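You operate a simulated robot arm through the tools that you are given. There is no shell and no other tool. Be economical: measure what you need, move in short steps, check, and stop when the job is done.

You are at the controls of a simulated two-armed robot. One attempt, no reset.

TASK
Brush glaze over the bare patch on the disc in the yellow ring.
Fine: hold the jar while you unscrew and close its lid, and put the brush back. Set down upright: glaze brush. A coat counts when it lies all over at full strength: go over it till it gets no stronger.

The check looks at the end state, three seconds after you hand in, the way a careful person would. Anything else that was tipped, shoved, dropped, spilled or broken makes it a failure. Lids that push on must go on centred and level and be pressed home; caps that screw on are set level and turned clockwise until they are tight.

THE ROBOT
Two 6-joint arms with two-finger parallel grippers on one trunk, on a base that drives. Base frame: it is fixed to the floor where the robot stands at the start and does not move with it; the origin is under the middle of the robot, x ahead of it, y to its left, z up. Units: mm, rad, N and s.
The left shoulder is at the start at [60, 187, 1147], the right one opposite. Places, roughly: disc insulator (16x16x8 cm) [400, -300, 500]; glaze brush (2x2x15 cm) [600, -200, 1000]; step of the glazing bench [700, -600, 900]. Payload 1.57 kg a hand.
Tool frame (each hand has its own): the origin (TCP) lies between the finger pads and is the grasp point; the fingertips stand 30 mm ahead of it; z points along the fingers, y is the line along which they close. The gripper opens to 110 mm. The fingers are 24 mm wide and 12 mm thick; the gripper's body (48 by 112 mm) begins 78 mm behind the TCP.
Orientation is told as [roll, pitch, yaw] about the base's x, y, z axes, in that order, counted from this pose: with the fingers straight down and closing along the base's y, the tool's x points along the base's -x, its y along +y and its z along -z.

THE INTERFACE
- The arms move only by the tool send_rows. It takes "left_plan", "right_plan" or both (then of equal length, played together; a hand with none holds still); each is a list of rows, each an object (a shift or turn left out is 0, a gripper value left out holds the last) with "slide": the shift along the tool's x, y, z in units of 200 mm (1.0 is 200 mm), a list of three; "rotation": the turn, a rotation vector about the tool's x, y, z in units of 60 degrees (1.0 is 60 degrees), a list of three; "grip": the finger opening in mm, from 0 to 110. In form: [{"slide": [tx, ty, tz], "rotation": [wx, wy, wz], "grip": grip}, ...]. A call has 1 to 12 rows; each row is the pose to reach, as a shift and turn from the pose commanded when the call began, along the tool's axes at that moment. A call with a number of a shift or a turn outside -1 to 1 is refused whole. Rows are played at 5 a second. More than 50 mm and 0.15 rad between two rows, or a gripper value outside its range, and nothing of the call is played. Where a pose cannot be reached the arm comes as near as it can. A force on the tool above 90 N (or 10 N above the force at the start of the call, whichever is more), or a blocked arm, ends the call early, and 0.2 s more pass. The fingers move at their own pace (about 153 mm/s each) and stop on an object; they squeeze with about 30 N. The grip force told is the motor's: it shows also when the fingers shut on nothing. Time passes only in rows, and 0.2 s behind the last, so rows that repeat a pose let the fingers close. The reply holds the time, the measured pose of the TCP, the force on the tool along the base axes, the opening and the grip force, in the units named above and with some noise, with the torque about the TCP (base axes, N m) and any sound that the robot's microphone picked up.
- Cameras (640 x 400 px; columns grow to the right, rows downward): "scene" is now at [17.7, 3.4, 1688.5]; the picture's right is [0.03, -1.00, 0.00], its down [-0.76, -0.02, -0.65] and it looks along [0.65, 0.02, -0.76] (base axes); focal length 264 px, centre (320, 200). "left" rides on the left gripper at [70, -16, -141] in its tool frame; the picture's right is [0.23, 0.97, 0.00], its down [-0.86, 0.20, -0.48] and it looks along [-0.47, 0.11, 0.88] (tool axes); focal length 222 px, centre (320, 200). "right" rides on the right gripper at [70, 16, -141] in its tool frame; the picture's right is [-0.23, 0.97, 0.00], its down [-0.86, -0.20, -0.48] and it looks along [-0.47, -0.11, 0.88] (tool axes); focal length 222 px, centre (320, 200). There is no depth. A picture from a camera that has moved, and an enlarged one, comes with that camera's place and axes in the base frame and with its lens.
- snapshot(camera): a new picture of that camera. The clock stands still meanwhile.
- raise_lower(by): slides the trunk up (or, below 0, down) by that many mm; the arms and the scene camera ride with it, the base frame stays. It gives what a move gives, with no picture.
- base_move(legs): drives the robot by 1 to 6 legs, each [ahead, left, turn to the left] in mm, mm and rad, along the robot's own axes; the way and the turn of a leg run together, so that a leg with both is an arc; at most 1500 mm and 3.142 rad a leg. The arms and the cameras ride along, it lands a little off, and it stops where it bumps. It gives what a move gives.
- turn_head(pan, tilt): turns the head with the scene camera to pan (to the left, within 1.501 rad either way) and tilt (down, from -0.506 to 1.204), counted from straight ahead of the robot. It gives what a move gives.
- close_up(camera, box): a new picture of the part [left, top, right, bottom] of that camera's present view, enlarged. The clock stands still meanwhile.
- hand_in(): hands the job in; it is judged then, once.

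Work in short steps. Places have to be worked out from the pictures, the camera data and where the tool is seen: move nearer, look again, correct. Check each grasp and each placing, and mend what went wrong. You have 120 turns and 92 pictures in all, those below and enlarged ones among them. Open the grippers and draw the arms clear of the work before you hand the job in, unless the task says otherwise; then end with one line.

The tools are called as a command line: name --argument value ..., lists and objects as JSON in quotes. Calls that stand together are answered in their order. send_rows: Moves the arms, as the interface text tells. Its arguments: {"type":"object","properties":{"left_plan":{"type":"array"},"right_plan":{"type":"array"}},"required":[]} The other tools are called the same way: raise_lower (by) slides the trunk up or down; base_move (legs) drives the base; turn_head (pan, tilt) turns the head that bears the scene camera; snapshot (camera) takes a picture; close_up (camera, box) takes an enlarged picture of a part of a camera's view; hand_in () hands the job in.

At the start:

```text
time_s: 0.0
left_ee_pos: [440.0, 163.2, 1302.3]
left_tcp_rot: [0.001, 0.001, 0.001]
left_wrist_force: [-0.2, 0.0, -0.6]
left_torque: [0.0, 0.01, 0.01]
left_gripper_width: 109.9
left_grip_force: 0.0
right_ee_pos: [407.5, -232.2, 1371.2]
right_tcp_rot: [0.0, 0.001, 0.0]
right_wrist_force: [0.1, -0.4, -0.6]
right_torque: [0.0, 0.0, -0.02]
right_gripper_width: 109.8
right_grip_force: 0.0
trunk travel left (down, up): [-775.0, 215.0]
robot x, y, heading: [0.2, -0.6, -0.003]
head pan, tilt: [0.031, 0.862]
```

scene: 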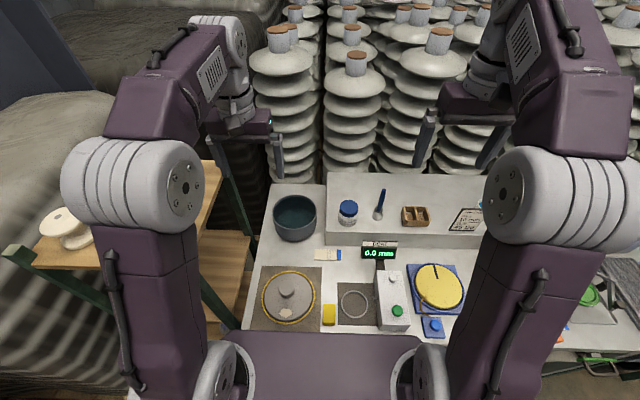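
right: 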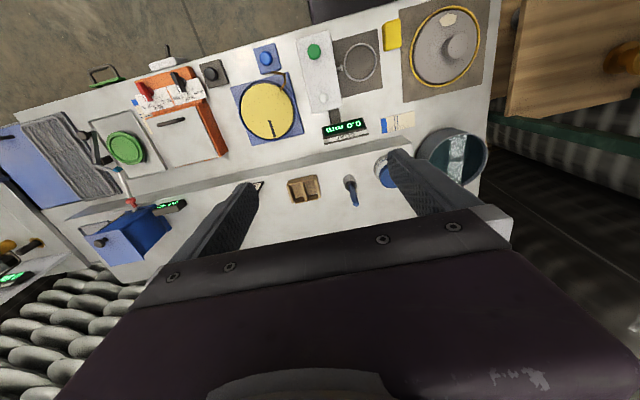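
left: 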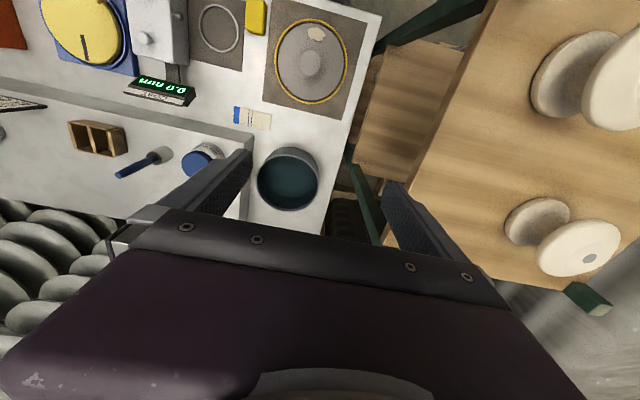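

I start by looking closer at the bench: disc, jar, brush.

close_up --camera "scene" --box '[240, 180, 440, 330]'

close_up --camera "left" --box '[60, 0, 380, 210]'

close_up --camera "right" --box '[80, 0, 500, 260]'

```text
2.67 times, centred on (340, 255) of scene
camera zoom: at [17.7, 3.4, 1688.5], right [0.03, -1.0, 0.0], down [-0.76, -0.02, -0.65], along [0.65, 0.02, -0.76], focal length 703 px, centre (267, 53)
```

zoom: 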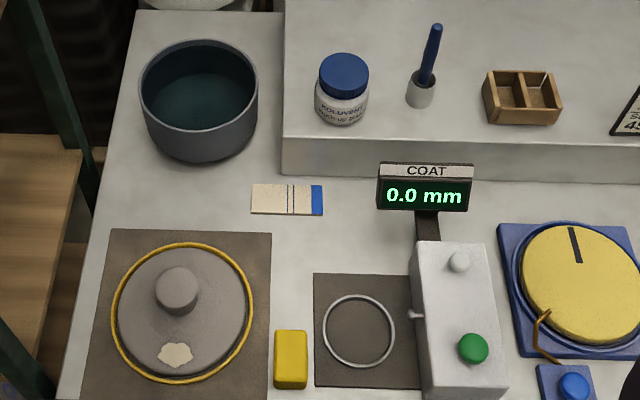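

```text
1.90 times, centred on (220, 105) of left
camera zoom: at [369.3, 147.2, 1445.2], right [-0.23, 0.97, 0.0], down [0.86, 0.2, 0.48], along [0.47, 0.11, -0.88], focal length 423 px, centre (510, 381)
```

zoom: 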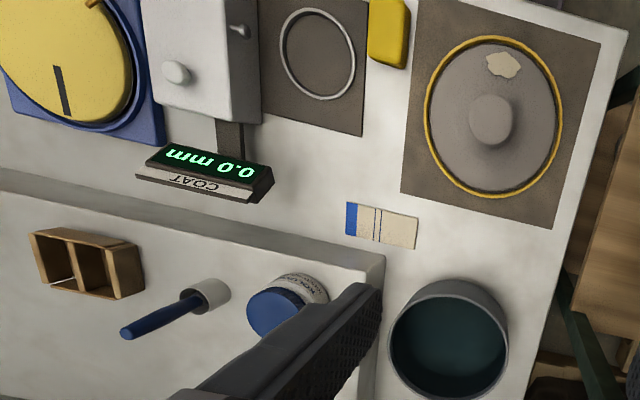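

```text
1.52 times, centred on (290, 130) of right
camera zoom: at [336.1, -215.9, 1513.2], right [0.23, 0.97, 0.0], down [0.86, -0.2, 0.48], along [0.47, -0.11, -0.88], focal length 338 px, centre (366, 307)
```

zoom: 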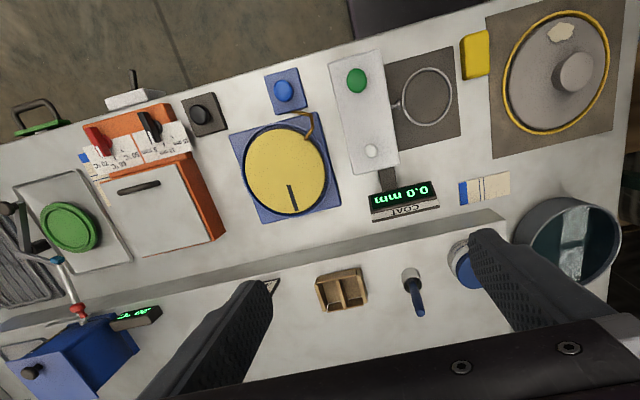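

Disc knob triangulates to about (346,115,793), brush cup about (626,-197,893). I read the jar label and display zone more closely.

close_up --camera "scene" --box '[325, 180, 405, 230]'

close_up --camera "scene" --box '[250, 255, 350, 335]'

close_up --camera "scene" --box '[400, 190, 500, 270]'

```text
8.00 times, centred on (365, 205) of scene
camera zoom: at [17.7, 3.4, 1688.5], right [0.03, -1.0, 0.0], down [-0.76, -0.02, -0.65], along [0.65, 0.02, -0.76], focal length 2109 px, centre (-40, 160)
```

zoom: 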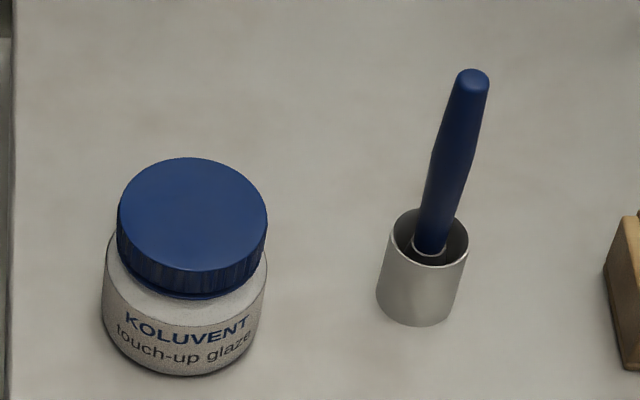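

```text
5.00 times, centred on (300, 295) of scene
camera zoom: at [17.7, 3.4, 1688.5], right [0.03, -1.0, 0.0], down [-0.76, -0.02, -0.65], along [0.65, 0.02, -0.76], focal length 1318 px, centre (420, -275)
```

zoom: 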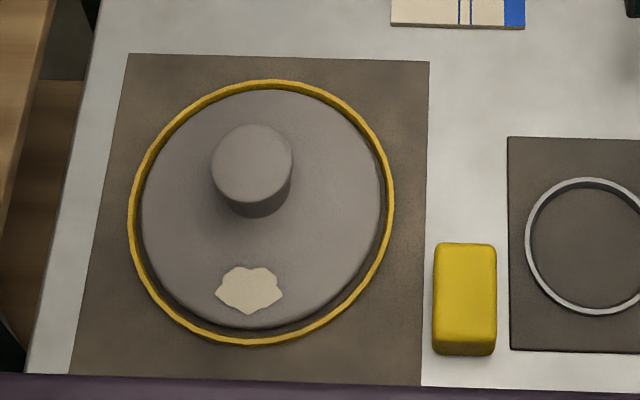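

```text
5.00 times, centred on (450, 230) of scene
camera zoom: at [17.7, 3.4, 1688.5], right [0.03, -1.0, 0.0], down [-0.76, -0.02, -0.65], along [0.65, 0.02, -0.76], focal length 1318 px, centre (-330, 50)
```

zoom: 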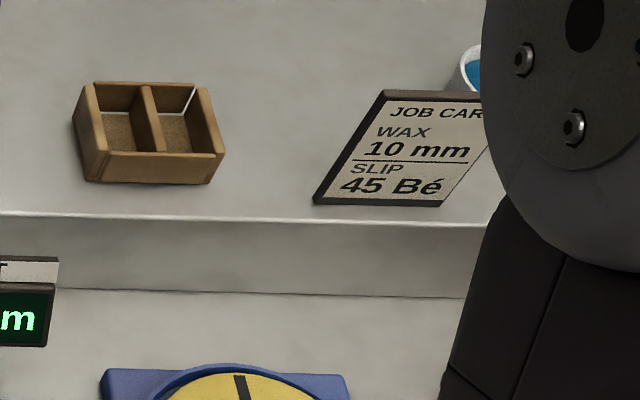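

The glaze is in the jar with the blue screw lid (about (640,-86), lid top about z 925); brush is in a cup at about (626,-197). I look downward to see how close the base and chest are to the bench edge (x≈200).

turn_head --pan 0.0 --tilt 1.204

snapshot --camera "scene"

```text
time_s: 0.8
left_ee_pos: [440.1, 163.7, 1302.2]
left_tcp_rot: [0.0, -0.001, 0.001]
left_wrist_force: [0.0, 0.1, -0.6]
left_torque: [0.04, 0.03, 0.0]
left_gripper_width: 110.5
left_grip_force: 0.0
right_ee_pos: [406.3, -231.9, 1370.7]
right_tcp_rot: [0.001, 0.0, 0.0]
right_wrist_force: [0.6, 0.7, 0.5]
right_torque: [0.01, 0.05, -0.01]
right_gripper_width: 109.9
right_grip_force: 0.0
trunk travel left (down, up): [-775.0, 215.0]
robot x, y, heading: [-1.9, -2.5, -0.001]
head pan, tilt: [0.0, 1.201]
```

```text
82 pictures are left
camera scene: at [-3.8, 1.1, 1665.9], right [0.0, -1.0, 0.0], down [-0.93, 0.0, -0.36], along [0.36, 0.0, -0.93], focal length 264 px, centre (320, 200)
```

scene: 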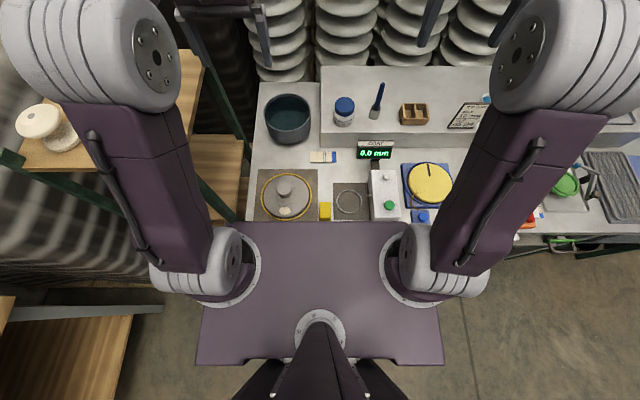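

The chest is a flat platform whose front is at about x=145, short of the bench (x≈200). I lower the trunk 250 mm so the shoulders sit better for the bench work.

raise_lower --by -250

snapshot --camera "right"

snapshot --camera "left"

```text
time_s: 3.4
left_ee_pos: [438.5, 164.2, 1052.2]
left_tcp_rot: [0.001, -0.002, 0.0]
left_wrist_force: [-0.8, 0.2, -0.2]
left_torque: [0.0, 0.04, 0.01]
left_gripper_width: 109.9
left_grip_force: 0.1
right_ee_pos: [406.6, -232.5, 1120.9]
right_tcp_rot: [0.0, 0.0, 0.0]
right_wrist_force: [1.1, 0.8, -0.7]
right_torque: [0.0, 0.0, 0.02]
right_gripper_width: 110.1
right_grip_force: 0.1
trunk travel left (down, up): [-525.0, 465.0]
robot x, y, heading: [1.3, 1.0, -0.003]
head pan, tilt: [0.0, 1.201]
```

```text
81 pictures are left
camera right: at [335.9, -215.9, 1263.3], right [0.23, 0.97, 0.0], down [0.86, -0.2, 0.48], along [0.47, -0.11, -0.88], focal length 222 px, centre (320, 200)
```

right: 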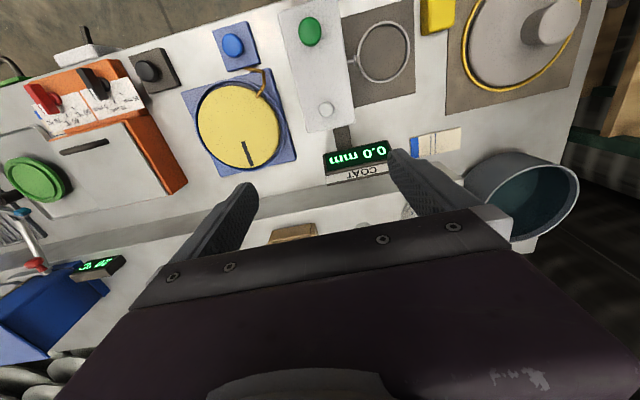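

```text
80 pictures are left
camera left: at [369.2, 147.2, 1195.2], right [-0.23, 0.97, 0.0], down [0.86, 0.2, 0.48], along [0.47, 0.11, -0.88], focal length 222 px, centre (320, 200)
```

left: 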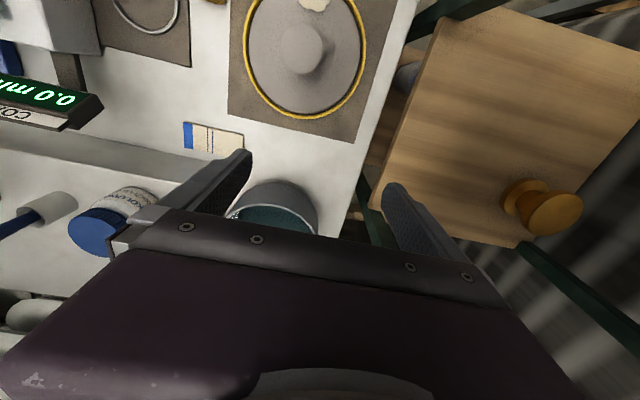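

I test how far ahead the left hand can reach at this height.

send_rows --left_plan '[{"slide": [-0.25, 0, 0]}, {"slide": [-0.5, 0, 0]}, {"slide": [-0.75, 0, 0]}, {"slide": [-1.0, 0, 0]}]'

```text
time_s: 4.4
left_ee_pos: [540.9, 165.6, 1000.3]
left_tcp_rot: [0.001, 0.002, 0.0]
left_wrist_force: [0.0, 0.7, 0.0]
left_torque: [-0.01, 0.01, -0.01]
left_gripper_width: 110.0
left_grip_force: 0.0
left hand out of reach, approached as far as the arm can: row 2, 3, 4
right_ee_pos: [408.6, -231.5, 1119.5]
right_tcp_rot: [0.001, 0.003, -0.002]
right_wrist_force: [-0.4, -0.5, 0.8]
right_torque: [0.0, 0.04, 0.0]
right_gripper_width: 109.9
right_grip_force: 0.1
trunk travel left (down, up): [-525.0, 465.0]
robot x, y, heading: [-0.3, 0.2, -0.002]
head pan, tilt: [0.0, 1.201]
```

The left arm's limit is about 480 mm ahead of its shoulder here, so I'll have to drive closer. I turn the left hand to look back at the chest's underside and the space under the bench before driving.

send_rows --left_plan '[{"slide": [0.15, 0, 0], "rotation": [0, 0, 0.14]}, {"slide": [0.3, 0, -0.1], "rotation": [0, 0, 0.28]}, {"slide": [0.4, 0, -0.2], "rotation": [0, 0, 0.42]}, {"slide": [0.5, 0, -0.2], "rotation": [0, 0, 0.56]}, {"slide": [0.5, 0, -0.2], "rotation": [0, 0, 0.7]}, {"slide": [0.5, 0, -0.2], "rotation": [0, 0, 0.84]}, {"slide": [0.5, 0, -0.2], "rotation": [0, 0, 0.98]}]'

send_rows --left_plan '[{"rotation": [0, 0, 0.14]}, {"rotation": [0, 0, 0.28]}, {"rotation": [0, 0, 0.42]}, {"rotation": [0, 0, 0.56]}, {"rotation": [0, 0, 0.7]}, {"rotation": [0, 0, 0.84]}, {"rotation": [0, 0, 0.98]}]'

snapshot --camera "left"

```text
time_s: 6.0
left_ee_pos: [438.8, 167.2, 1042.5]
left_tcp_rot: [0.0, -0.001, -1.03]
left_wrist_force: [0.5, -0.4, -1.5]
left_torque: [0.05, -0.02, -0.01]
left_gripper_width: 109.9
left_grip_force: 0.1
right_ee_pos: [407.9, -232.8, 1121.9]
right_tcp_rot: [0.0, 0.0, 0.001]
right_wrist_force: [0.4, -0.7, -0.3]
right_torque: [0.01, 0.0, 0.01]
right_gripper_width: 110.1
right_grip_force: 0.1
trunk travel left (down, up): [-525.0, 465.0]
robot x, y, heading: [0.0, -2.5, -0.004]
head pan, tilt: [0.0, 1.201]
```

```text
time_s: 7.6
left_ee_pos: [439.3, 167.1, 1042.6]
left_tcp_rot: [0.0, -0.001, -2.055]
left_wrist_force: [-0.2, -0.8, 0.8]
left_torque: [0.0, 0.01, 0.0]
left_gripper_width: 110.0
left_grip_force: 0.0
right_ee_pos: [406.2, -231.3, 1121.3]
right_tcp_rot: [0.0, 0.0, 0.001]
right_wrist_force: [-0.3, 0.4, 0.4]
right_torque: [0.02, -0.01, 0.03]
right_gripper_width: 109.7
right_grip_force: 0.1
trunk travel left (down, up): [-525.0, 465.0]
robot x, y, heading: [-1.1, 0.5, 0.005]
head pan, tilt: [0.0, 1.201]
```

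```text
79 pictures are left
camera left: at [457.6, 236.9, 1186.3], right [0.97, -0.25, 0.0], down [-0.22, -0.85, 0.48], along [-0.12, -0.46, -0.88], focal length 222 px, centre (320, 200)
```

left: 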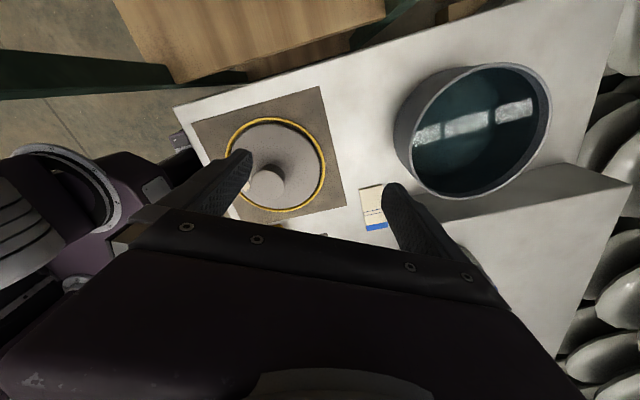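

I enlarge the chest area in this view.

close_up --camera "left" --box '[0, 90, 240, 310]'

```text
1.82 times, centred on (120, 200) of left
camera zoom: at [457.6, 236.9, 1186.3], right [0.97, -0.25, 0.0], down [-0.22, -0.85, 0.48], along [-0.12, -0.46, -0.88], focal length 404 px, centre (684, 200)
```

zoom: 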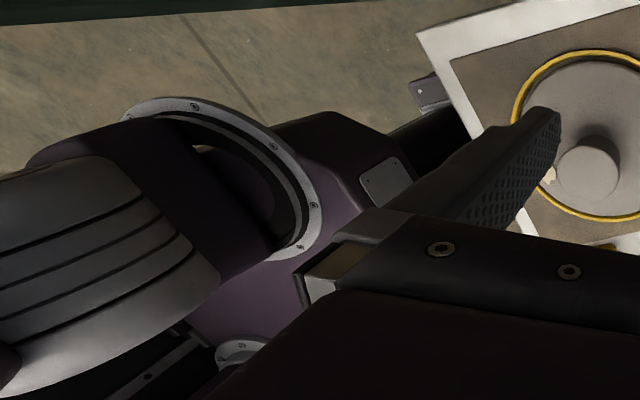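

Chest bottom lies about 90 mm below shoulder height, so it needs to stay above the disc (z 793). I turn the left hand back to straight, retract the right hand a bit, and raise the trunk 60 mm.

send_rows --left_plan '[{"rotation": [0, 0, -0.14]}, {"rotation": [0, 0, -0.28]}, {"rotation": [0, 0, -0.42]}, {"rotation": [0, 0, -0.56]}, {"rotation": [0, 0, -0.7]}, {"rotation": [0, 0, -0.84]}, {"rotation": [0, 0, -0.98]}]' --right_plan '[{"slide": [0.2, 0, 0]}, {"slide": [0.4, 0, 0]}, {"slide": [0.4, 0, 0]}, {"slide": [0.4, 0, 0]}, {"slide": [0.4, 0, 0]}, {"slide": [0.4, 0, 0]}, {"slide": [0.4, 0, 0]}]'

send_rows --left_plan '[{"rotation": [0, 0, -0.14]}, {"rotation": [0, 0, -0.28]}, {"rotation": [0, 0, -0.42]}, {"rotation": [0, 0, -0.56]}, {"rotation": [0, 0, -0.7]}, {"rotation": [0, 0, -0.84]}, {"rotation": [0, 0, -0.98]}]'

raise_lower --by 60

base_move --legs '[[60, 0, 0]]'

```text
time_s: 9.2
left_ee_pos: [440.2, 167.7, 1043.9]
left_tcp_rot: [0.0, 0.0, -1.024]
left_wrist_force: [-0.4, 1.0, 0.4]
left_torque: [0.01, 0.01, -0.02]
left_gripper_width: 110.0
left_grip_force: 0.1
right_ee_pos: [326.7, -231.9, 1121.9]
right_tcp_rot: [-0.001, 0.001, -0.001]
right_wrist_force: [0.2, 0.4, 0.4]
right_torque: [0.02, -0.02, -0.01]
right_gripper_width: 110.1
right_grip_force: 0.0
trunk travel left (down, up): [-525.0, 465.0]
robot x, y, heading: [4.1, 1.9, 0.002]
head pan, tilt: [0.0, 1.201]
```

```text
time_s: 10.8
left_ee_pos: [439.1, 168.1, 1043.8]
left_tcp_rot: [-0.001, -0.001, 0.001]
left_wrist_force: [0.1, -0.5, 0.3]
left_torque: [0.03, -0.03, 0.01]
left_gripper_width: 110.2
left_grip_force: 0.0
right_ee_pos: [327.2, -232.0, 1122.2]
right_tcp_rot: [-0.001, 0.0, 0.001]
right_wrist_force: [-0.6, -0.2, 0.1]
right_torque: [-0.03, -0.01, 0.06]
right_gripper_width: 109.9
right_grip_force: 0.0
trunk travel left (down, up): [-525.0, 465.0]
robot x, y, heading: [-0.0, -0.5, -0.003]
head pan, tilt: [0.0, 1.201]
```

```text
time_s: 11.8
left_ee_pos: [439.7, 166.9, 1103.1]
left_tcp_rot: [-0.001, 0.001, 0.002]
left_wrist_force: [-0.5, -0.1, -0.2]
left_torque: [-0.02, 0.02, 0.03]
left_gripper_width: 110.0
left_grip_force: 0.0
right_ee_pos: [327.4, -233.0, 1180.3]
right_tcp_rot: [0.0, 0.0, 0.001]
right_wrist_force: [-0.2, 0.8, 0.2]
right_torque: [0.0, 0.04, 0.01]
right_gripper_width: 110.0
right_grip_force: 0.0
trunk travel left (down, up): [-585.0, 405.0]
robot x, y, heading: [-0.0, 1.7, -0.001]
head pan, tilt: [0.0, 1.201]
```

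```text
time_s: 12.8
left_ee_pos: [499.0, 165.6, 1103.7]
left_tcp_rot: [-0.001, -0.001, 0.0]
left_wrist_force: [-0.4, -0.2, 0.3]
left_torque: [0.0, 0.04, 0.05]
left_gripper_width: 109.7
left_grip_force: 0.1
right_ee_pos: [386.0, -232.2, 1181.7]
right_tcp_rot: [0.001, 0.0, 0.0]
right_wrist_force: [0.6, 0.4, -0.2]
right_torque: [0.01, 0.02, -0.01]
right_gripper_width: 110.0
right_grip_force: 0.1
trunk travel left (down, up): [-585.0, 405.0]
robot x, y, heading: [60.5, 0.9, -0.002]
head pan, tilt: [0.0, 1.201]
```

No bump after 60 mm. I retract the left hand 60 mm and drive another 120 mm, then look.

send_rows --left_plan '[{"slide": [0.2, 0, 0]}, {"slide": [0.4, 0, 0]}, {"slide": [0.6, 0, 0]}]'

base_move --legs '[[120, 0, 0]]'

snapshot --camera "scene"

snapshot --camera "right"

```text
time_s: 13.6
left_ee_pos: [376.8, 168.5, 1103.1]
left_tcp_rot: [0.0, -0.001, -0.001]
left_wrist_force: [-0.6, -0.2, 0.2]
left_torque: [0.02, -0.04, -0.02]
left_gripper_width: 109.9
left_grip_force: 0.0
right_ee_pos: [384.6, -231.8, 1181.6]
right_tcp_rot: [0.0, 0.001, 0.0]
right_wrist_force: [-0.7, 0.7, -0.5]
right_torque: [0.0, -0.01, 0.0]
right_gripper_width: 110.1
right_grip_force: 0.1
trunk travel left (down, up): [-585.0, 405.0]
robot x, y, heading: [57.5, -0.3, -0.004]
head pan, tilt: [0.0, 1.201]
```

```text
time_s: 14.6
left_ee_pos: [434.0, 161.0, 1105.9]
left_tcp_rot: [0.001, 0.002, -0.016]
left_wrist_force: [0.6, 0.1, 1.0]
left_torque: [0.01, 0.11, -0.02]
left_gripper_width: 110.1
left_grip_force: 0.1
right_ee_pos: [435.4, -237.5, 1184.8]
right_tcp_rot: [-0.004, 0.001, -0.017]
right_wrist_force: [1.7, 0.7, -0.6]
right_torque: [0.03, 0.11, -0.02]
right_gripper_width: 110.1
right_grip_force: 0.0
trunk travel left (down, up): [-585.0, 405.0]
robot x, y, heading: [111.3, 1.3, -0.017]
head pan, tilt: [0.0, 1.201]
stopped in leg 1: the robot was blocked; the commanded pose is now the measured one
```

```text
77 pictures are left
camera scene: at [109.0, 0.3, 1479.1], right [-0.02, -1.0, 0.0], down [-0.93, 0.01, -0.36], along [0.36, -0.01, -0.93], focal length 264 px, centre (320, 200)
```

scene: 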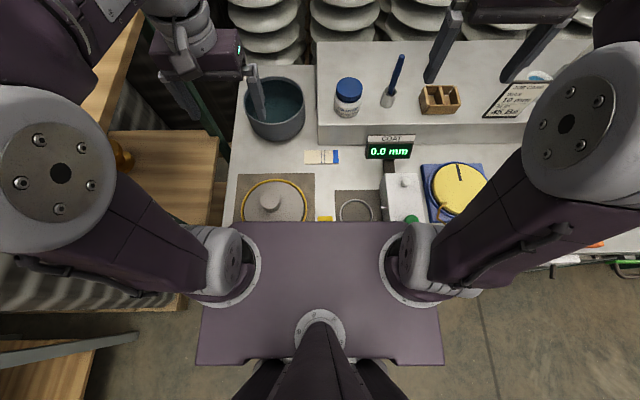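

```text
76 pictures are left
camera right: at [365.5, -220.4, 1326.8], right [0.24, 0.97, 0.0], down [0.85, -0.21, 0.48], along [0.46, -0.12, -0.88], focal length 222 px, centre (320, 200)
```

right: 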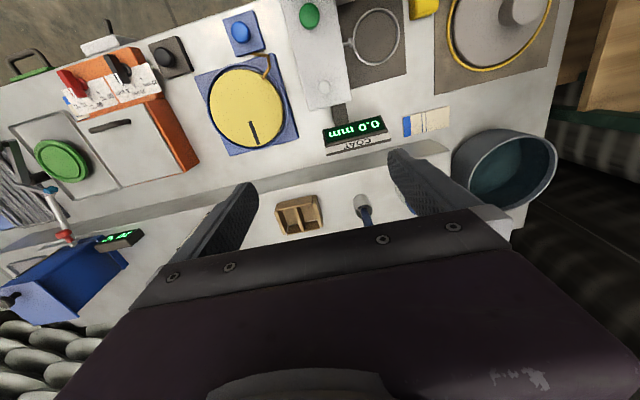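

The base bumped at x≈111; nothing on the bench moved. I back off 10 mm and square up, then tip the head to view the step.

base_move --legs '[[-10, 0, 0.017]]'

turn_head --pan 0.0 --tilt 0.85

close_up --camera "scene" --box '[220, 140, 460, 290]'

```text
time_s: 15.3
left_ee_pos: [430.0, 164.5, 1105.0]
left_tcp_rot: [0.003, 0.008, 0.005]
left_wrist_force: [0.6, 0.2, 0.4]
left_torque: [0.02, 0.0, 0.01]
left_gripper_width: 110.1
left_grip_force: 0.0
right_ee_pos: [438.9, -234.9, 1182.5]
right_tcp_rot: [-0.001, 0.008, 0.004]
right_wrist_force: [0.2, 0.2, 0.0]
right_torque: [-0.03, 0.0, -0.05]
right_gripper_width: 109.8
right_grip_force: 0.0
trunk travel left (down, up): [-585.0, 405.0]
robot x, y, heading: [102.1, -3.4, 0.003]
head pan, tilt: [0.0, 1.201]
```

```text
time_s: 16.2
left_ee_pos: [428.4, 165.2, 1105.3]
left_tcp_rot: [0.001, 0.005, 0.003]
left_wrist_force: [-0.1, 0.6, 0.3]
left_torque: [-0.04, 0.01, -0.01]
left_gripper_width: 109.9
left_grip_force: 0.0
right_ee_pos: [439.6, -234.9, 1182.9]
right_tcp_rot: [0.0, 0.008, 0.003]
right_wrist_force: [-0.1, 0.8, -0.1]
right_torque: [0.0, -0.04, 0.0]
right_gripper_width: 110.2
right_grip_force: 0.0
trunk travel left (down, up): [-585.0, 405.0]
robot x, y, heading: [101.1, -3.5, 0.006]
head pan, tilt: [0.0, 0.85]
```

```text
2.67 times, centred on (340, 215) of scene
camera zoom: at [132.0, -3.1, 1503.8], right [0.0, -1.0, 0.0], down [-0.76, 0.0, -0.65], along [0.65, 0.0, -0.76], focal length 703 px, centre (267, 160)
```

zoom: 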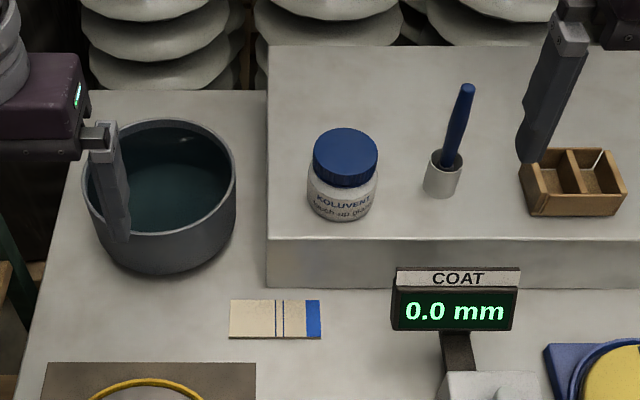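

Jar estimated near (640..670,-90). I turn the left hand to point 30° to the right and 30° below horizontal for a side grasp, then bring it short of the jar for a good look.

send_rows --left_plan '[{"rotation": [0, 0, 0.125]}, {"rotation": [0, 0, 0.25]}, {"rotation": [0, 0, 0.375]}, {"rotation": [0, 0, 0.5]}]'

send_rows --left_plan '[{"rotation": [0, -0.142, 0]}, {"rotation": [0, -0.284, 0]}, {"rotation": [0, -0.426, 0]}, {"rotation": [0, -0.568, 0]}, {"rotation": [0, -0.71, 0]}, {"rotation": [0, -0.852, 0]}, {"rotation": [0, -0.99, 0]}]'

send_rows --left_plan '[{"slide": [0.03, -0.1, 0.15]}, {"slide": [0.06, -0.2, 0.3]}, {"slide": [0.09, -0.3, 0.45]}, {"slide": [0.12, -0.4, 0.6]}, {"slide": [0.16, -0.5, 0.75]}, {"slide": [0.2, -0.56, 0.9]}]'

snapshot --camera "left"

```text
time_s: 17.2
left_ee_pos: [431.3, 164.3, 1104.2]
left_tcp_rot: [-0.003, 0.007, -0.522]
left_wrist_force: [0.5, -0.5, 0.9]
left_torque: [-0.03, -0.01, -0.02]
left_gripper_width: 110.1
left_grip_force: 0.1
right_ee_pos: [438.2, -233.8, 1183.6]
right_tcp_rot: [-0.002, 0.006, 0.004]
right_wrist_force: [-0.3, 0.5, 0.8]
right_torque: [-0.01, 0.01, -0.01]
right_gripper_width: 110.1
right_grip_force: 0.2
trunk travel left (down, up): [-585.0, 405.0]
robot x, y, heading: [102.8, -2.5, 0.004]
head pan, tilt: [0.0, 0.85]
```

```text
time_s: 18.5
left_ee_pos: [476.5, 184.9, 1092.6]
left_tcp_rot: [-0.01, -0.8, -0.537]
left_wrist_force: [15.9, -26.1, 12.4]
left_torque: [3.97, 2.92, 1.39]
left_gripper_width: 110.0
left_grip_force: 0.0
left hand out of reach, approached as far as the arm can: row 3, 4, 5, 6
right_ee_pos: [438.8, -235.6, 1184.1]
right_tcp_rot: [0.0, 0.006, 0.002]
right_wrist_force: [-0.8, 0.5, -0.4]
right_torque: [-0.02, -0.01, -0.01]
right_gripper_width: 110.1
right_grip_force: 0.0
trunk travel left (down, up): [-585.0, 405.0]
robot x, y, heading: [105.6, -5.0, 0.003]
head pan, tilt: [0.0, 0.85]
stopped in row 6 (left hand): the force on the tool passed its limit (the readings are from after the stop); the commanded pose is now the measured one
```

```text
time_s: 19.9
left_ee_pos: [522.3, 32.7, 941.6]
left_tcp_rot: [-0.012, -0.79, -0.534]
left_wrist_force: [-0.6, 0.1, 0.5]
left_torque: [0.01, 0.01, 0.01]
left_gripper_width: 109.9
left_grip_force: 0.0
left hand out of reach, approached as far as the arm can: row 3, 4, 5, 6
right_ee_pos: [438.4, -235.8, 1183.8]
right_tcp_rot: [-0.001, 0.01, 0.001]
right_wrist_force: [-0.6, 0.0, -0.3]
right_torque: [-0.03, 0.02, -0.03]
right_gripper_width: 110.1
right_grip_force: 0.0
trunk travel left (down, up): [-585.0, 405.0]
robot x, y, heading: [100.4, -3.4, 0.0]
head pan, tilt: [0.0, 0.85]
```

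```text
74 pictures are left
camera left: at [385.7, 96.0, 993.5], right [0.37, 0.92, -0.17], down [0.33, 0.04, 0.94], along [0.87, -0.4, -0.29], focal length 222 px, centre (320, 200)
```

left: 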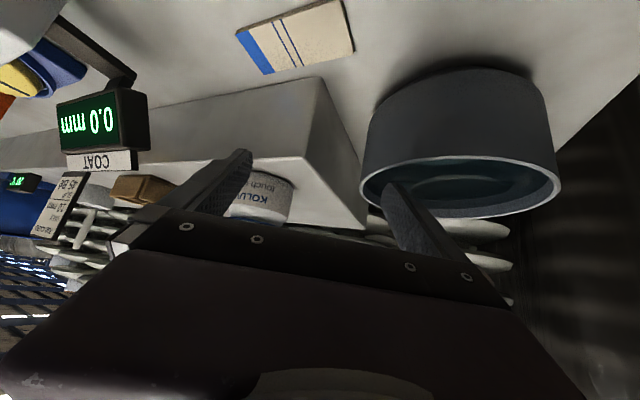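

From combining views: jar centre ≈ (602,-82), step top z ≈ 888, lid top ≈ 964. I slide the left hand sideways to centre the jar between its fingers and look again.

send_rows --left_plan '[{"slide": [0, -0.1, 0]}, {"slide": [0, -0.2, 0]}, {"slide": [0, -0.29, 0]}]'

snapshot --camera "left"

snapshot --camera "scene"

```text
time_s: 20.7
left_ee_pos: [514.7, 8.7, 941.5]
left_tcp_rot: [-0.017, -0.793, -0.534]
left_wrist_force: [-0.1, 0.2, -0.4]
left_torque: [-0.02, 0.0, -0.01]
left_gripper_width: 110.1
left_grip_force: 0.1
left hand out of reach, approached as far as the arm can: row 1, 2, 3
right_ee_pos: [439.6, -235.7, 1183.7]
right_tcp_rot: [0.0, 0.007, 0.002]
right_wrist_force: [0.3, -0.3, -0.1]
right_torque: [-0.04, -0.02, 0.0]
right_gripper_width: 110.4
right_grip_force: 0.0
trunk travel left (down, up): [-585.0, 405.0]
robot x, y, heading: [104.3, -2.7, 0.006]
head pan, tilt: [0.0, 0.85]
```

```text
73 pictures are left
camera left: at [378.6, 74.4, 992.8], right [0.37, 0.91, -0.17], down [0.33, 0.05, 0.94], along [0.87, -0.4, -0.29], focal length 222 px, centre (320, 200)
```

left: 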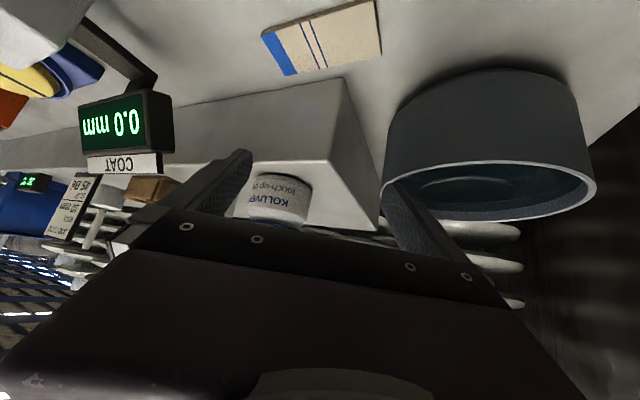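

```text
72 pictures are left
camera scene: at [132.3, -2.9, 1503.9], right [0.0, -1.0, 0.0], down [-0.76, 0.0, -0.65], along [0.65, 0.0, -0.76], focal length 264 px, centre (320, 200)
```

scene: 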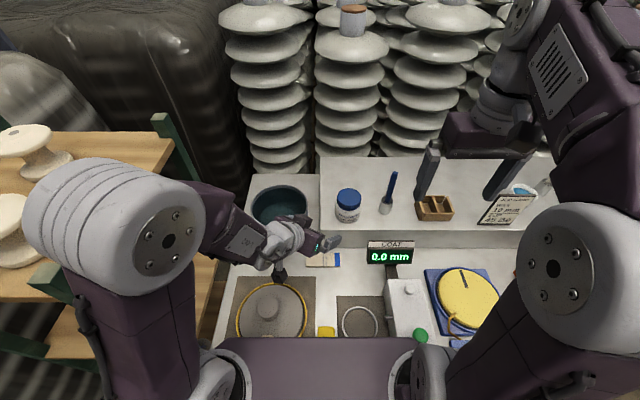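

The left hand is 121 mm short and 34 mm left of the jar. I move it half-way, a bit higher, to test reach with this tilt.

send_rows --left_plan '[{"slide": [-0.1, -0.08, 0.05]}, {"slide": [-0.2, -0.17, 0.1]}, {"slide": [-0.25, -0.17, 0.12]}]'

snapshot --camera "left"

```text
time_s: 21.5
left_ee_pos: [548.0, -18.4, 953.0]
left_tcp_rot: [-0.018, -0.793, -0.534]
left_wrist_force: [0.0, 0.0, -0.6]
left_torque: [-0.01, -0.02, 0.0]
left_gripper_width: 110.0
left_grip_force: 0.0
left hand out of reach, approached as far as the arm can: row 1, 2, 3
right_ee_pos: [438.3, -235.6, 1182.8]
right_tcp_rot: [0.0, 0.005, 0.002]
right_wrist_force: [-0.4, -0.4, 0.5]
right_torque: [-0.01, 0.01, -0.01]
right_gripper_width: 110.1
right_grip_force: 0.1
trunk travel left (down, up): [-585.0, 405.0]
robot x, y, heading: [105.8, -3.1, 0.001]
head pan, tilt: [0.0, 0.85]
```

```text
71 pictures are left
camera left: at [412.1, 46.6, 1005.6], right [0.37, 0.91, -0.17], down [0.33, 0.05, 0.94], along [0.87, -0.41, -0.29], focal length 222 px, centre (320, 200)
```

left: 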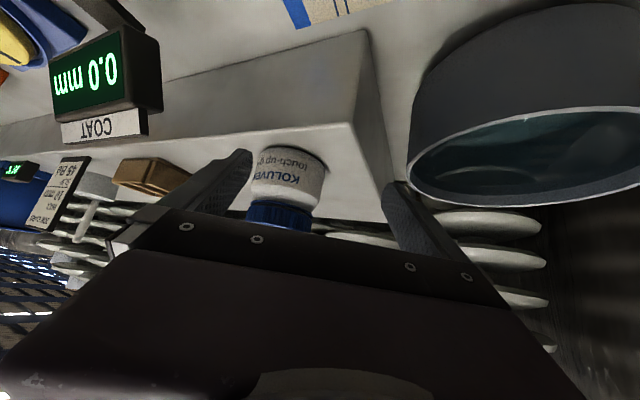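

Jar axis measured ≈ (603,-82). I align sideways (27 mm) while staying short of it.

send_rows --left_plan '[{"slide": [0, -0.09, 0]}, {"slide": [-0.02, -0.18, 0.02]}, {"slide": [-0.04, -0.24, 0.05]}]'

```text
time_s: 22.3
left_ee_pos: [548.5, -17.8, 953.9]
left_tcp_rot: [-0.02, -0.793, -0.534]
left_wrist_force: [-0.3, -0.3, 0.2]
left_torque: [0.0, 0.02, 0.0]
left_gripper_width: 110.2
left_grip_force: 0.0
left hand out of reach, approached as far as the arm can: row 1, 2, 3
right_ee_pos: [438.1, -235.3, 1183.3]
right_tcp_rot: [0.0, 0.005, 0.002]
right_wrist_force: [-0.5, 0.8, -0.8]
right_torque: [-0.01, 0.0, 0.05]
right_gripper_width: 110.4
right_grip_force: 0.0
trunk travel left (down, up): [-585.0, 405.0]
robot x, y, heading: [101.5, -3.7, 0.001]
head pan, tilt: [0.0, 0.85]
```

Left hand hits a joint limit when crossing the midline. I'll retract it, and drive the robot 85 mm to the right so the jar is on the robot's midline.

send_rows --left_plan '[{"slide": [0, 0, -0.2]}, {"slide": [0, 0, -0.4]}, {"slide": [0, 0, -0.6]}]'

base_move --legs '[[-10, 0, 0], [0, -85, 0]]'

snapshot --camera "left"

```text
time_s: 23.1
left_ee_pos: [475.7, 22.6, 1042.5]
left_tcp_rot: [-0.124, -0.806, -0.39]
left_wrist_force: [-0.4, 2.5, -2.5]
left_torque: [-0.09, -0.22, -0.29]
left_gripper_width: 109.9
left_grip_force: 0.1
right_ee_pos: [437.8, -235.9, 1183.7]
right_tcp_rot: [-0.002, 0.008, 0.001]
right_wrist_force: [0.5, 0.1, -1.3]
right_torque: [0.02, 0.03, 0.02]
right_gripper_width: 109.7
right_grip_force: 0.2
trunk travel left (down, up): [-585.0, 405.0]
robot x, y, heading: [102.2, -7.2, 0.008]
head pan, tilt: [0.0, 0.85]
```

```text
time_s: 24.5
left_ee_pos: [462.4, -38.1, 1038.2]
left_tcp_rot: [-0.028, -0.806, -0.505]
left_wrist_force: [-0.1, -0.4, -0.3]
left_torque: [0.02, -0.03, 0.01]
left_gripper_width: 110.2
left_grip_force: 0.0
right_ee_pos: [430.1, -297.7, 1187.0]
right_tcp_rot: [-0.019, 0.002, 0.019]
right_wrist_force: [-0.3, -0.5, -0.7]
right_torque: [0.04, -0.02, 0.01]
right_gripper_width: 110.1
right_grip_force: 0.0
trunk travel left (down, up): [-585.0, 405.0]
robot x, y, heading: [94.7, -88.5, 0.021]
head pan, tilt: [0.0, 0.85]
```

```text
70 pictures are left
camera left: at [324.1, 24.4, 1086.0], right [0.35, 0.92, -0.18], down [0.32, 0.07, 0.94], along [0.88, -0.39, -0.27], focal length 222 px, centre (320, 200)
```

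left: 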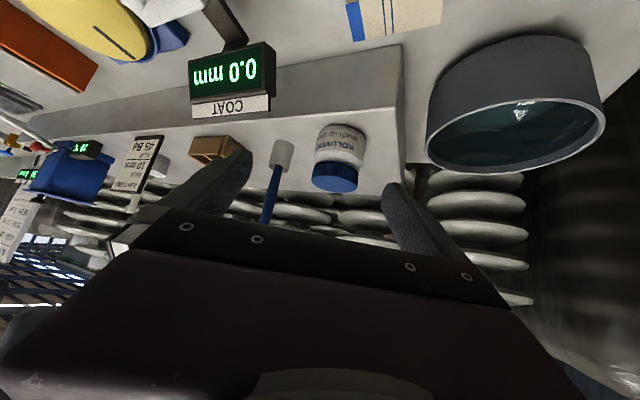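

Now the jar sits in front of the left hand at about (603,-84). I move to a pre-grasp pose 75 mm short of it.

send_rows --left_plan '[{"slide": [0, 0.07, 0.14]}, {"slide": [0, 0.145, 0.28]}, {"slide": [0.01, 0.145, 0.425]}, {"slide": [0.01, 0.145, 0.425]}]'

snapshot --camera "left"

```text
time_s: 25.5
left_ee_pos: [528.8, -45.0, 976.7]
left_tcp_rot: [-0.029, -0.811, -0.504]
left_wrist_force: [-1.3, -1.3, -0.4]
left_torque: [-0.01, 0.0, 0.02]
left_gripper_width: 109.9
left_grip_force: 0.1
right_ee_pos: [430.1, -297.3, 1186.8]
right_tcp_rot: [-0.018, 0.001, 0.019]
right_wrist_force: [-0.6, -0.4, -0.5]
right_torque: [-0.01, 0.01, 0.03]
right_gripper_width: 110.1
right_grip_force: 0.0
trunk travel left (down, up): [-585.0, 405.0]
robot x, y, heading: [100.5, -89.5, 0.019]
head pan, tilt: [0.0, 0.85]
```

```text
69 pictures are left
camera left: at [390.8, 17.9, 1025.9], right [0.35, 0.92, -0.18], down [0.32, 0.07, 0.95], along [0.88, -0.39, -0.27], focal length 222 px, centre (320, 200)
```

left: 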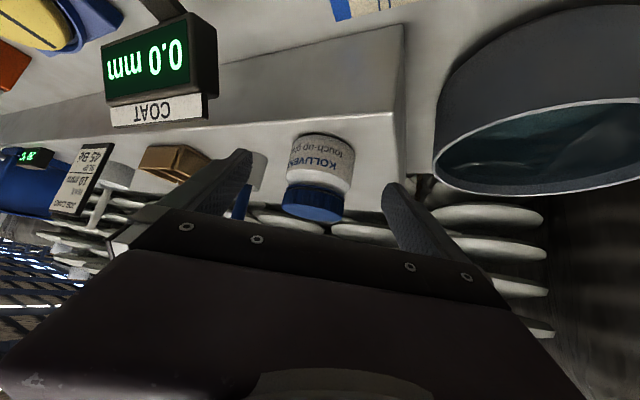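

Aligned: jar axis ≈ (606,-86), 87 mm ahead, centred. I advance to the grasp and close around the jar body.

send_rows --left_plan '[{"slide": [-0.04, 0.005, 0.2]}, {"slide": [-0.085, 0.007, 0.4]}, {"slide": [-0.085, 0.007, 0.45]}, {"slide": [-0.085, 0.007, 0.45]}]'

snapshot --camera "left"

close_up --camera "scene" --box '[220, 150, 420, 275]'

```text
time_s: 26.5
left_ee_pos: [595.7, -82.7, 929.9]
left_tcp_rot: [-0.022, -0.815, -0.503]
left_wrist_force: [-33.6, 34.3, 54.1]
left_torque: [3.38, -1.11, 2.96]
left_gripper_width: 109.9
left_grip_force: 0.1
right_ee_pos: [426.8, -298.5, 1187.4]
right_tcp_rot: [-0.014, -0.002, 0.022]
right_wrist_force: [-0.2, -0.6, 0.4]
right_torque: [0.02, -0.03, -0.03]
right_gripper_width: 109.9
right_grip_force: 0.0
trunk travel left (down, up): [-585.0, 405.0]
robot x, y, heading: [100.8, -90.4, 0.023]
head pan, tilt: [0.0, 0.85]
```

```text
68 pictures are left
camera left: at [455.7, -20.7, 978.0], right [0.35, 0.92, -0.18], down [0.31, 0.07, 0.95], along [0.88, -0.38, -0.27], focal length 222 px, centre (320, 200)
```

left: 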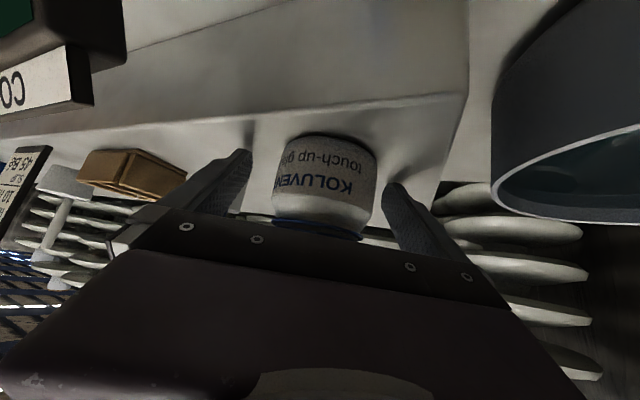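

```text
3.20 times, centred on (320, 212) of scene
camera zoom: at [112.7, -68.1, 1501.0], right [0.02, -1.0, 0.01], down [-0.75, -0.03, -0.66], along [0.66, 0.0, -0.75], focal length 844 px, centre (320, 160)
```

zoom: 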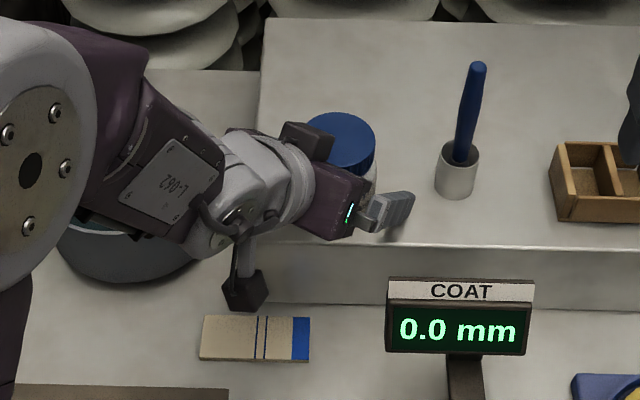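

Force readings show the fingertips press on the step (so step top ≈ 900). I raise the left hand 13 mm.

send_rows --left_plan '[{"slide": [-0.045, 0, -0.045]}, {"slide": [-0.045, 0, -0.045]}]'

snapshot --camera "left"

```text
time_s: 27.1
left_ee_pos: [591.4, -84.8, 940.5]
left_tcp_rot: [-0.025, -0.812, -0.509]
left_wrist_force: [0.0, 0.4, -1.0]
left_torque: [0.01, -0.02, -0.02]
left_gripper_width: 110.0
left_grip_force: 0.0
right_ee_pos: [426.5, -299.0, 1188.0]
right_tcp_rot: [-0.015, -0.003, 0.019]
right_wrist_force: [-0.8, -0.1, -0.2]
right_torque: [-0.01, 0.0, 0.01]
right_gripper_width: 109.8
right_grip_force: 0.0
trunk travel left (down, up): [-585.0, 405.0]
robot x, y, heading: [96.0, -91.1, 0.015]
head pan, tilt: [0.0, 0.85]
```

```text
66 pictures are left
camera left: at [454.7, -21.9, 988.8], right [0.35, 0.92, -0.18], down [0.32, 0.06, 0.95], along [0.88, -0.39, -0.27], focal length 222 px, centre (320, 200)
```

left: 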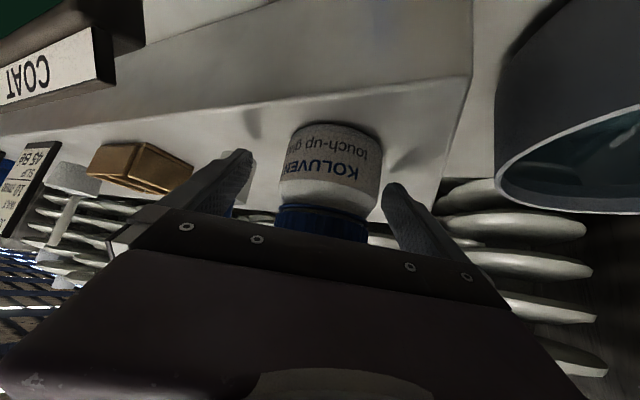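

Clear now, force zero. Jar appears ~8 mm left of the finger centre; I shift left 7 mm and close on the jar.

send_rows --left_plan '[{"slide": [0, 0.035, 0]}, {"slide": [0, 0.035, 0], "grip": 60}, {"slide": [0, 0.035, 0], "grip": 60}, {"slide": [0, 0.035, 0], "grip": 60}]'

snapshot --camera "left"

```text
time_s: 28.1
left_ee_pos: [595.4, -76.9, 940.9]
left_tcp_rot: [-0.024, -0.812, -0.508]
left_wrist_force: [2.3, -0.5, -0.4]
left_torque: [0.05, -0.08, -0.04]
left_gripper_width: 70.6
left_grip_force: 29.9
right_ee_pos: [426.6, -298.1, 1187.4]
right_tcp_rot: [-0.016, -0.002, 0.019]
right_wrist_force: [0.3, 0.5, -0.3]
right_torque: [-0.01, -0.01, -0.01]
right_gripper_width: 109.9
right_grip_force: 0.0
trunk travel left (down, up): [-585.0, 405.0]
robot x, y, heading: [97.1, -90.2, 0.022]
head pan, tilt: [0.0, 0.85]
```

```text
65 pictures are left
camera left: at [457.9, -15.2, 989.1], right [0.35, 0.92, -0.18], down [0.32, 0.06, 0.95], along [0.88, -0.39, -0.27], focal length 222 px, centre (320, 200)
```

left: 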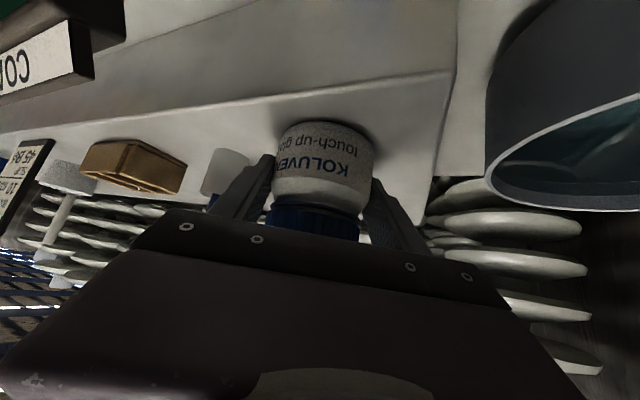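

Jar is held (70.6 mm, force calm). Now I bring the right hand, turned about -60°, diagonally in front-right of the jar at safe height.

send_rows --right_plan '[{"slide": [-0.08, 0.1, 0.08], "rotation": [0, 0, 0.14]}, {"slide": [-0.16, 0.2, 0.16], "rotation": [0, 0, 0.28]}, {"slide": [-0.24, 0.3, 0.24], "rotation": [0, 0, 0.42]}, {"slide": [-0.32, 0.4, 0.32], "rotation": [0, 0, 0.56]}, {"slide": [-0.4, 0.5, 0.4], "rotation": [0, 0, 0.7]}, {"slide": [-0.48, 0.6, 0.48], "rotation": [0, 0, 0.84]}, {"slide": [-0.565, 0.69, 0.56], "rotation": [0, 0, 0.98]}]'

snapshot --camera "right"

snapshot --camera "scene"

```text
time_s: 29.7
left_ee_pos: [596.0, -77.1, 939.9]
left_tcp_rot: [-0.023, -0.809, -0.507]
left_wrist_force: [1.1, 1.7, 2.4]
left_torque: [0.17, -0.13, 0.07]
left_gripper_width: 70.8
left_grip_force: 29.8
right_ee_pos: [537.7, -161.5, 1073.8]
right_tcp_rot: [-0.005, -0.014, -1.009]
right_wrist_force: [-1.0, -0.4, -1.0]
right_torque: [0.0, 0.0, -0.03]
right_gripper_width: 110.0
right_grip_force: 0.0
trunk travel left (down, up): [-585.0, 405.0]
robot x, y, heading: [95.0, -90.2, 0.023]
head pan, tilt: [0.0, 0.85]
```

```text
64 pictures are left
camera right: at [512.7, -91.2, 1215.1], right [0.95, 0.33, 0.0], down [0.29, -0.82, 0.49], along [0.16, -0.47, -0.87], focal length 222 px, centre (320, 200)
```

right: 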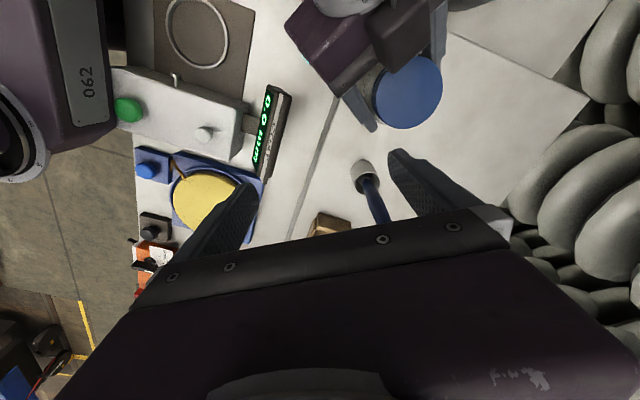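

```text
63 pictures are left
camera scene: at [113.0, -67.9, 1501.0], right [0.02, -1.0, 0.01], down [-0.75, -0.02, -0.66], along [0.66, 0.0, -0.75], focal length 264 px, centre (320, 200)
```

scene: 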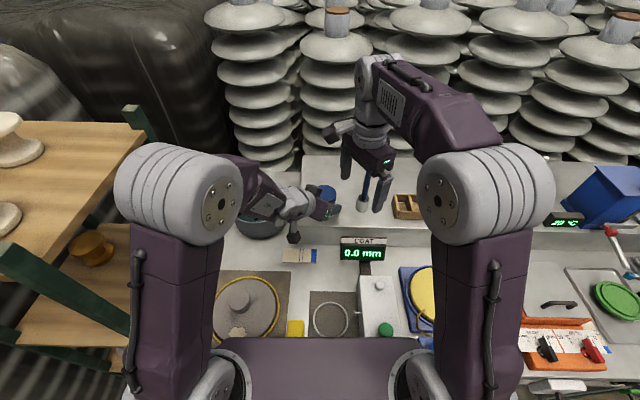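

Lid centre from this view ≈ (598,-77), brush cup ≈ (606,-180). I move the right hand above the lid, narrowing the fingers to 88 mm.

send_rows --right_plan '[{"slide": [0.08, 0.19, 0.04], "grip": 88}, {"slide": [0.16, 0.38, 0.08], "grip": 88}, {"slide": [0.195, 0.478, 0.12], "grip": 88}, {"slide": [0.195, 0.478, 0.12], "grip": 88}]'

snapshot --camera "right"

close_up --camera "scene" --box '[230, 110, 430, 240]'

```text
time_s: 30.7
left_ee_pos: [595.8, -77.5, 940.9]
left_tcp_rot: [-0.023, -0.81, -0.507]
left_wrist_force: [0.8, 1.0, 2.9]
left_torque: [0.17, -0.13, 0.03]
left_gripper_width: 70.5
left_grip_force: 30.0
right_ee_pos: [597.5, -77.6, 1047.0]
right_tcp_rot: [-0.006, -0.014, -1.009]
right_wrist_force: [-1.1, -0.6, -0.7]
right_torque: [-0.01, 0.04, -0.01]
right_gripper_width: 88.2
right_grip_force: 0.0
trunk travel left (down, up): [-585.0, 405.0]
robot x, y, heading: [96.8, -90.0, 0.017]
head pan, tilt: [0.0, 0.85]
```

```text
62 pictures are left
camera right: at [572.5, -7.2, 1189.0], right [0.94, 0.33, 0.0], down [0.29, -0.82, 0.49], along [0.16, -0.47, -0.87], focal length 222 px, centre (320, 200)
```

right: 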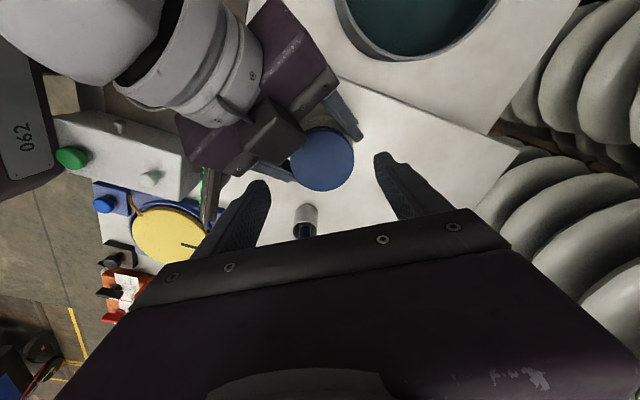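

```text
3.08 times, centred on (330, 175) of scene
camera zoom: at [113.0, -68.0, 1501.0], right [0.02, -1.0, 0.01], down [-0.75, -0.02, -0.66], along [0.66, 0.0, -0.75], focal length 811 px, centre (289, 277)
```

zoom: 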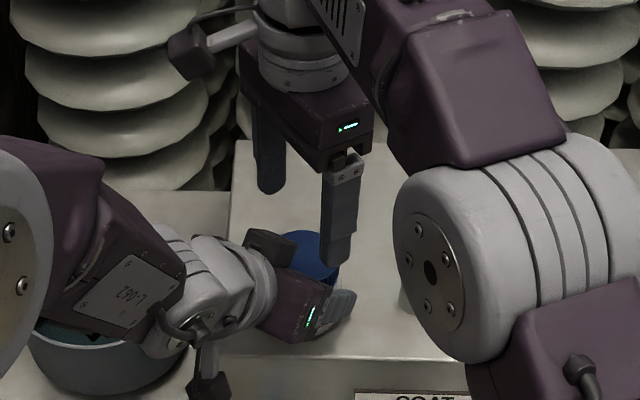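

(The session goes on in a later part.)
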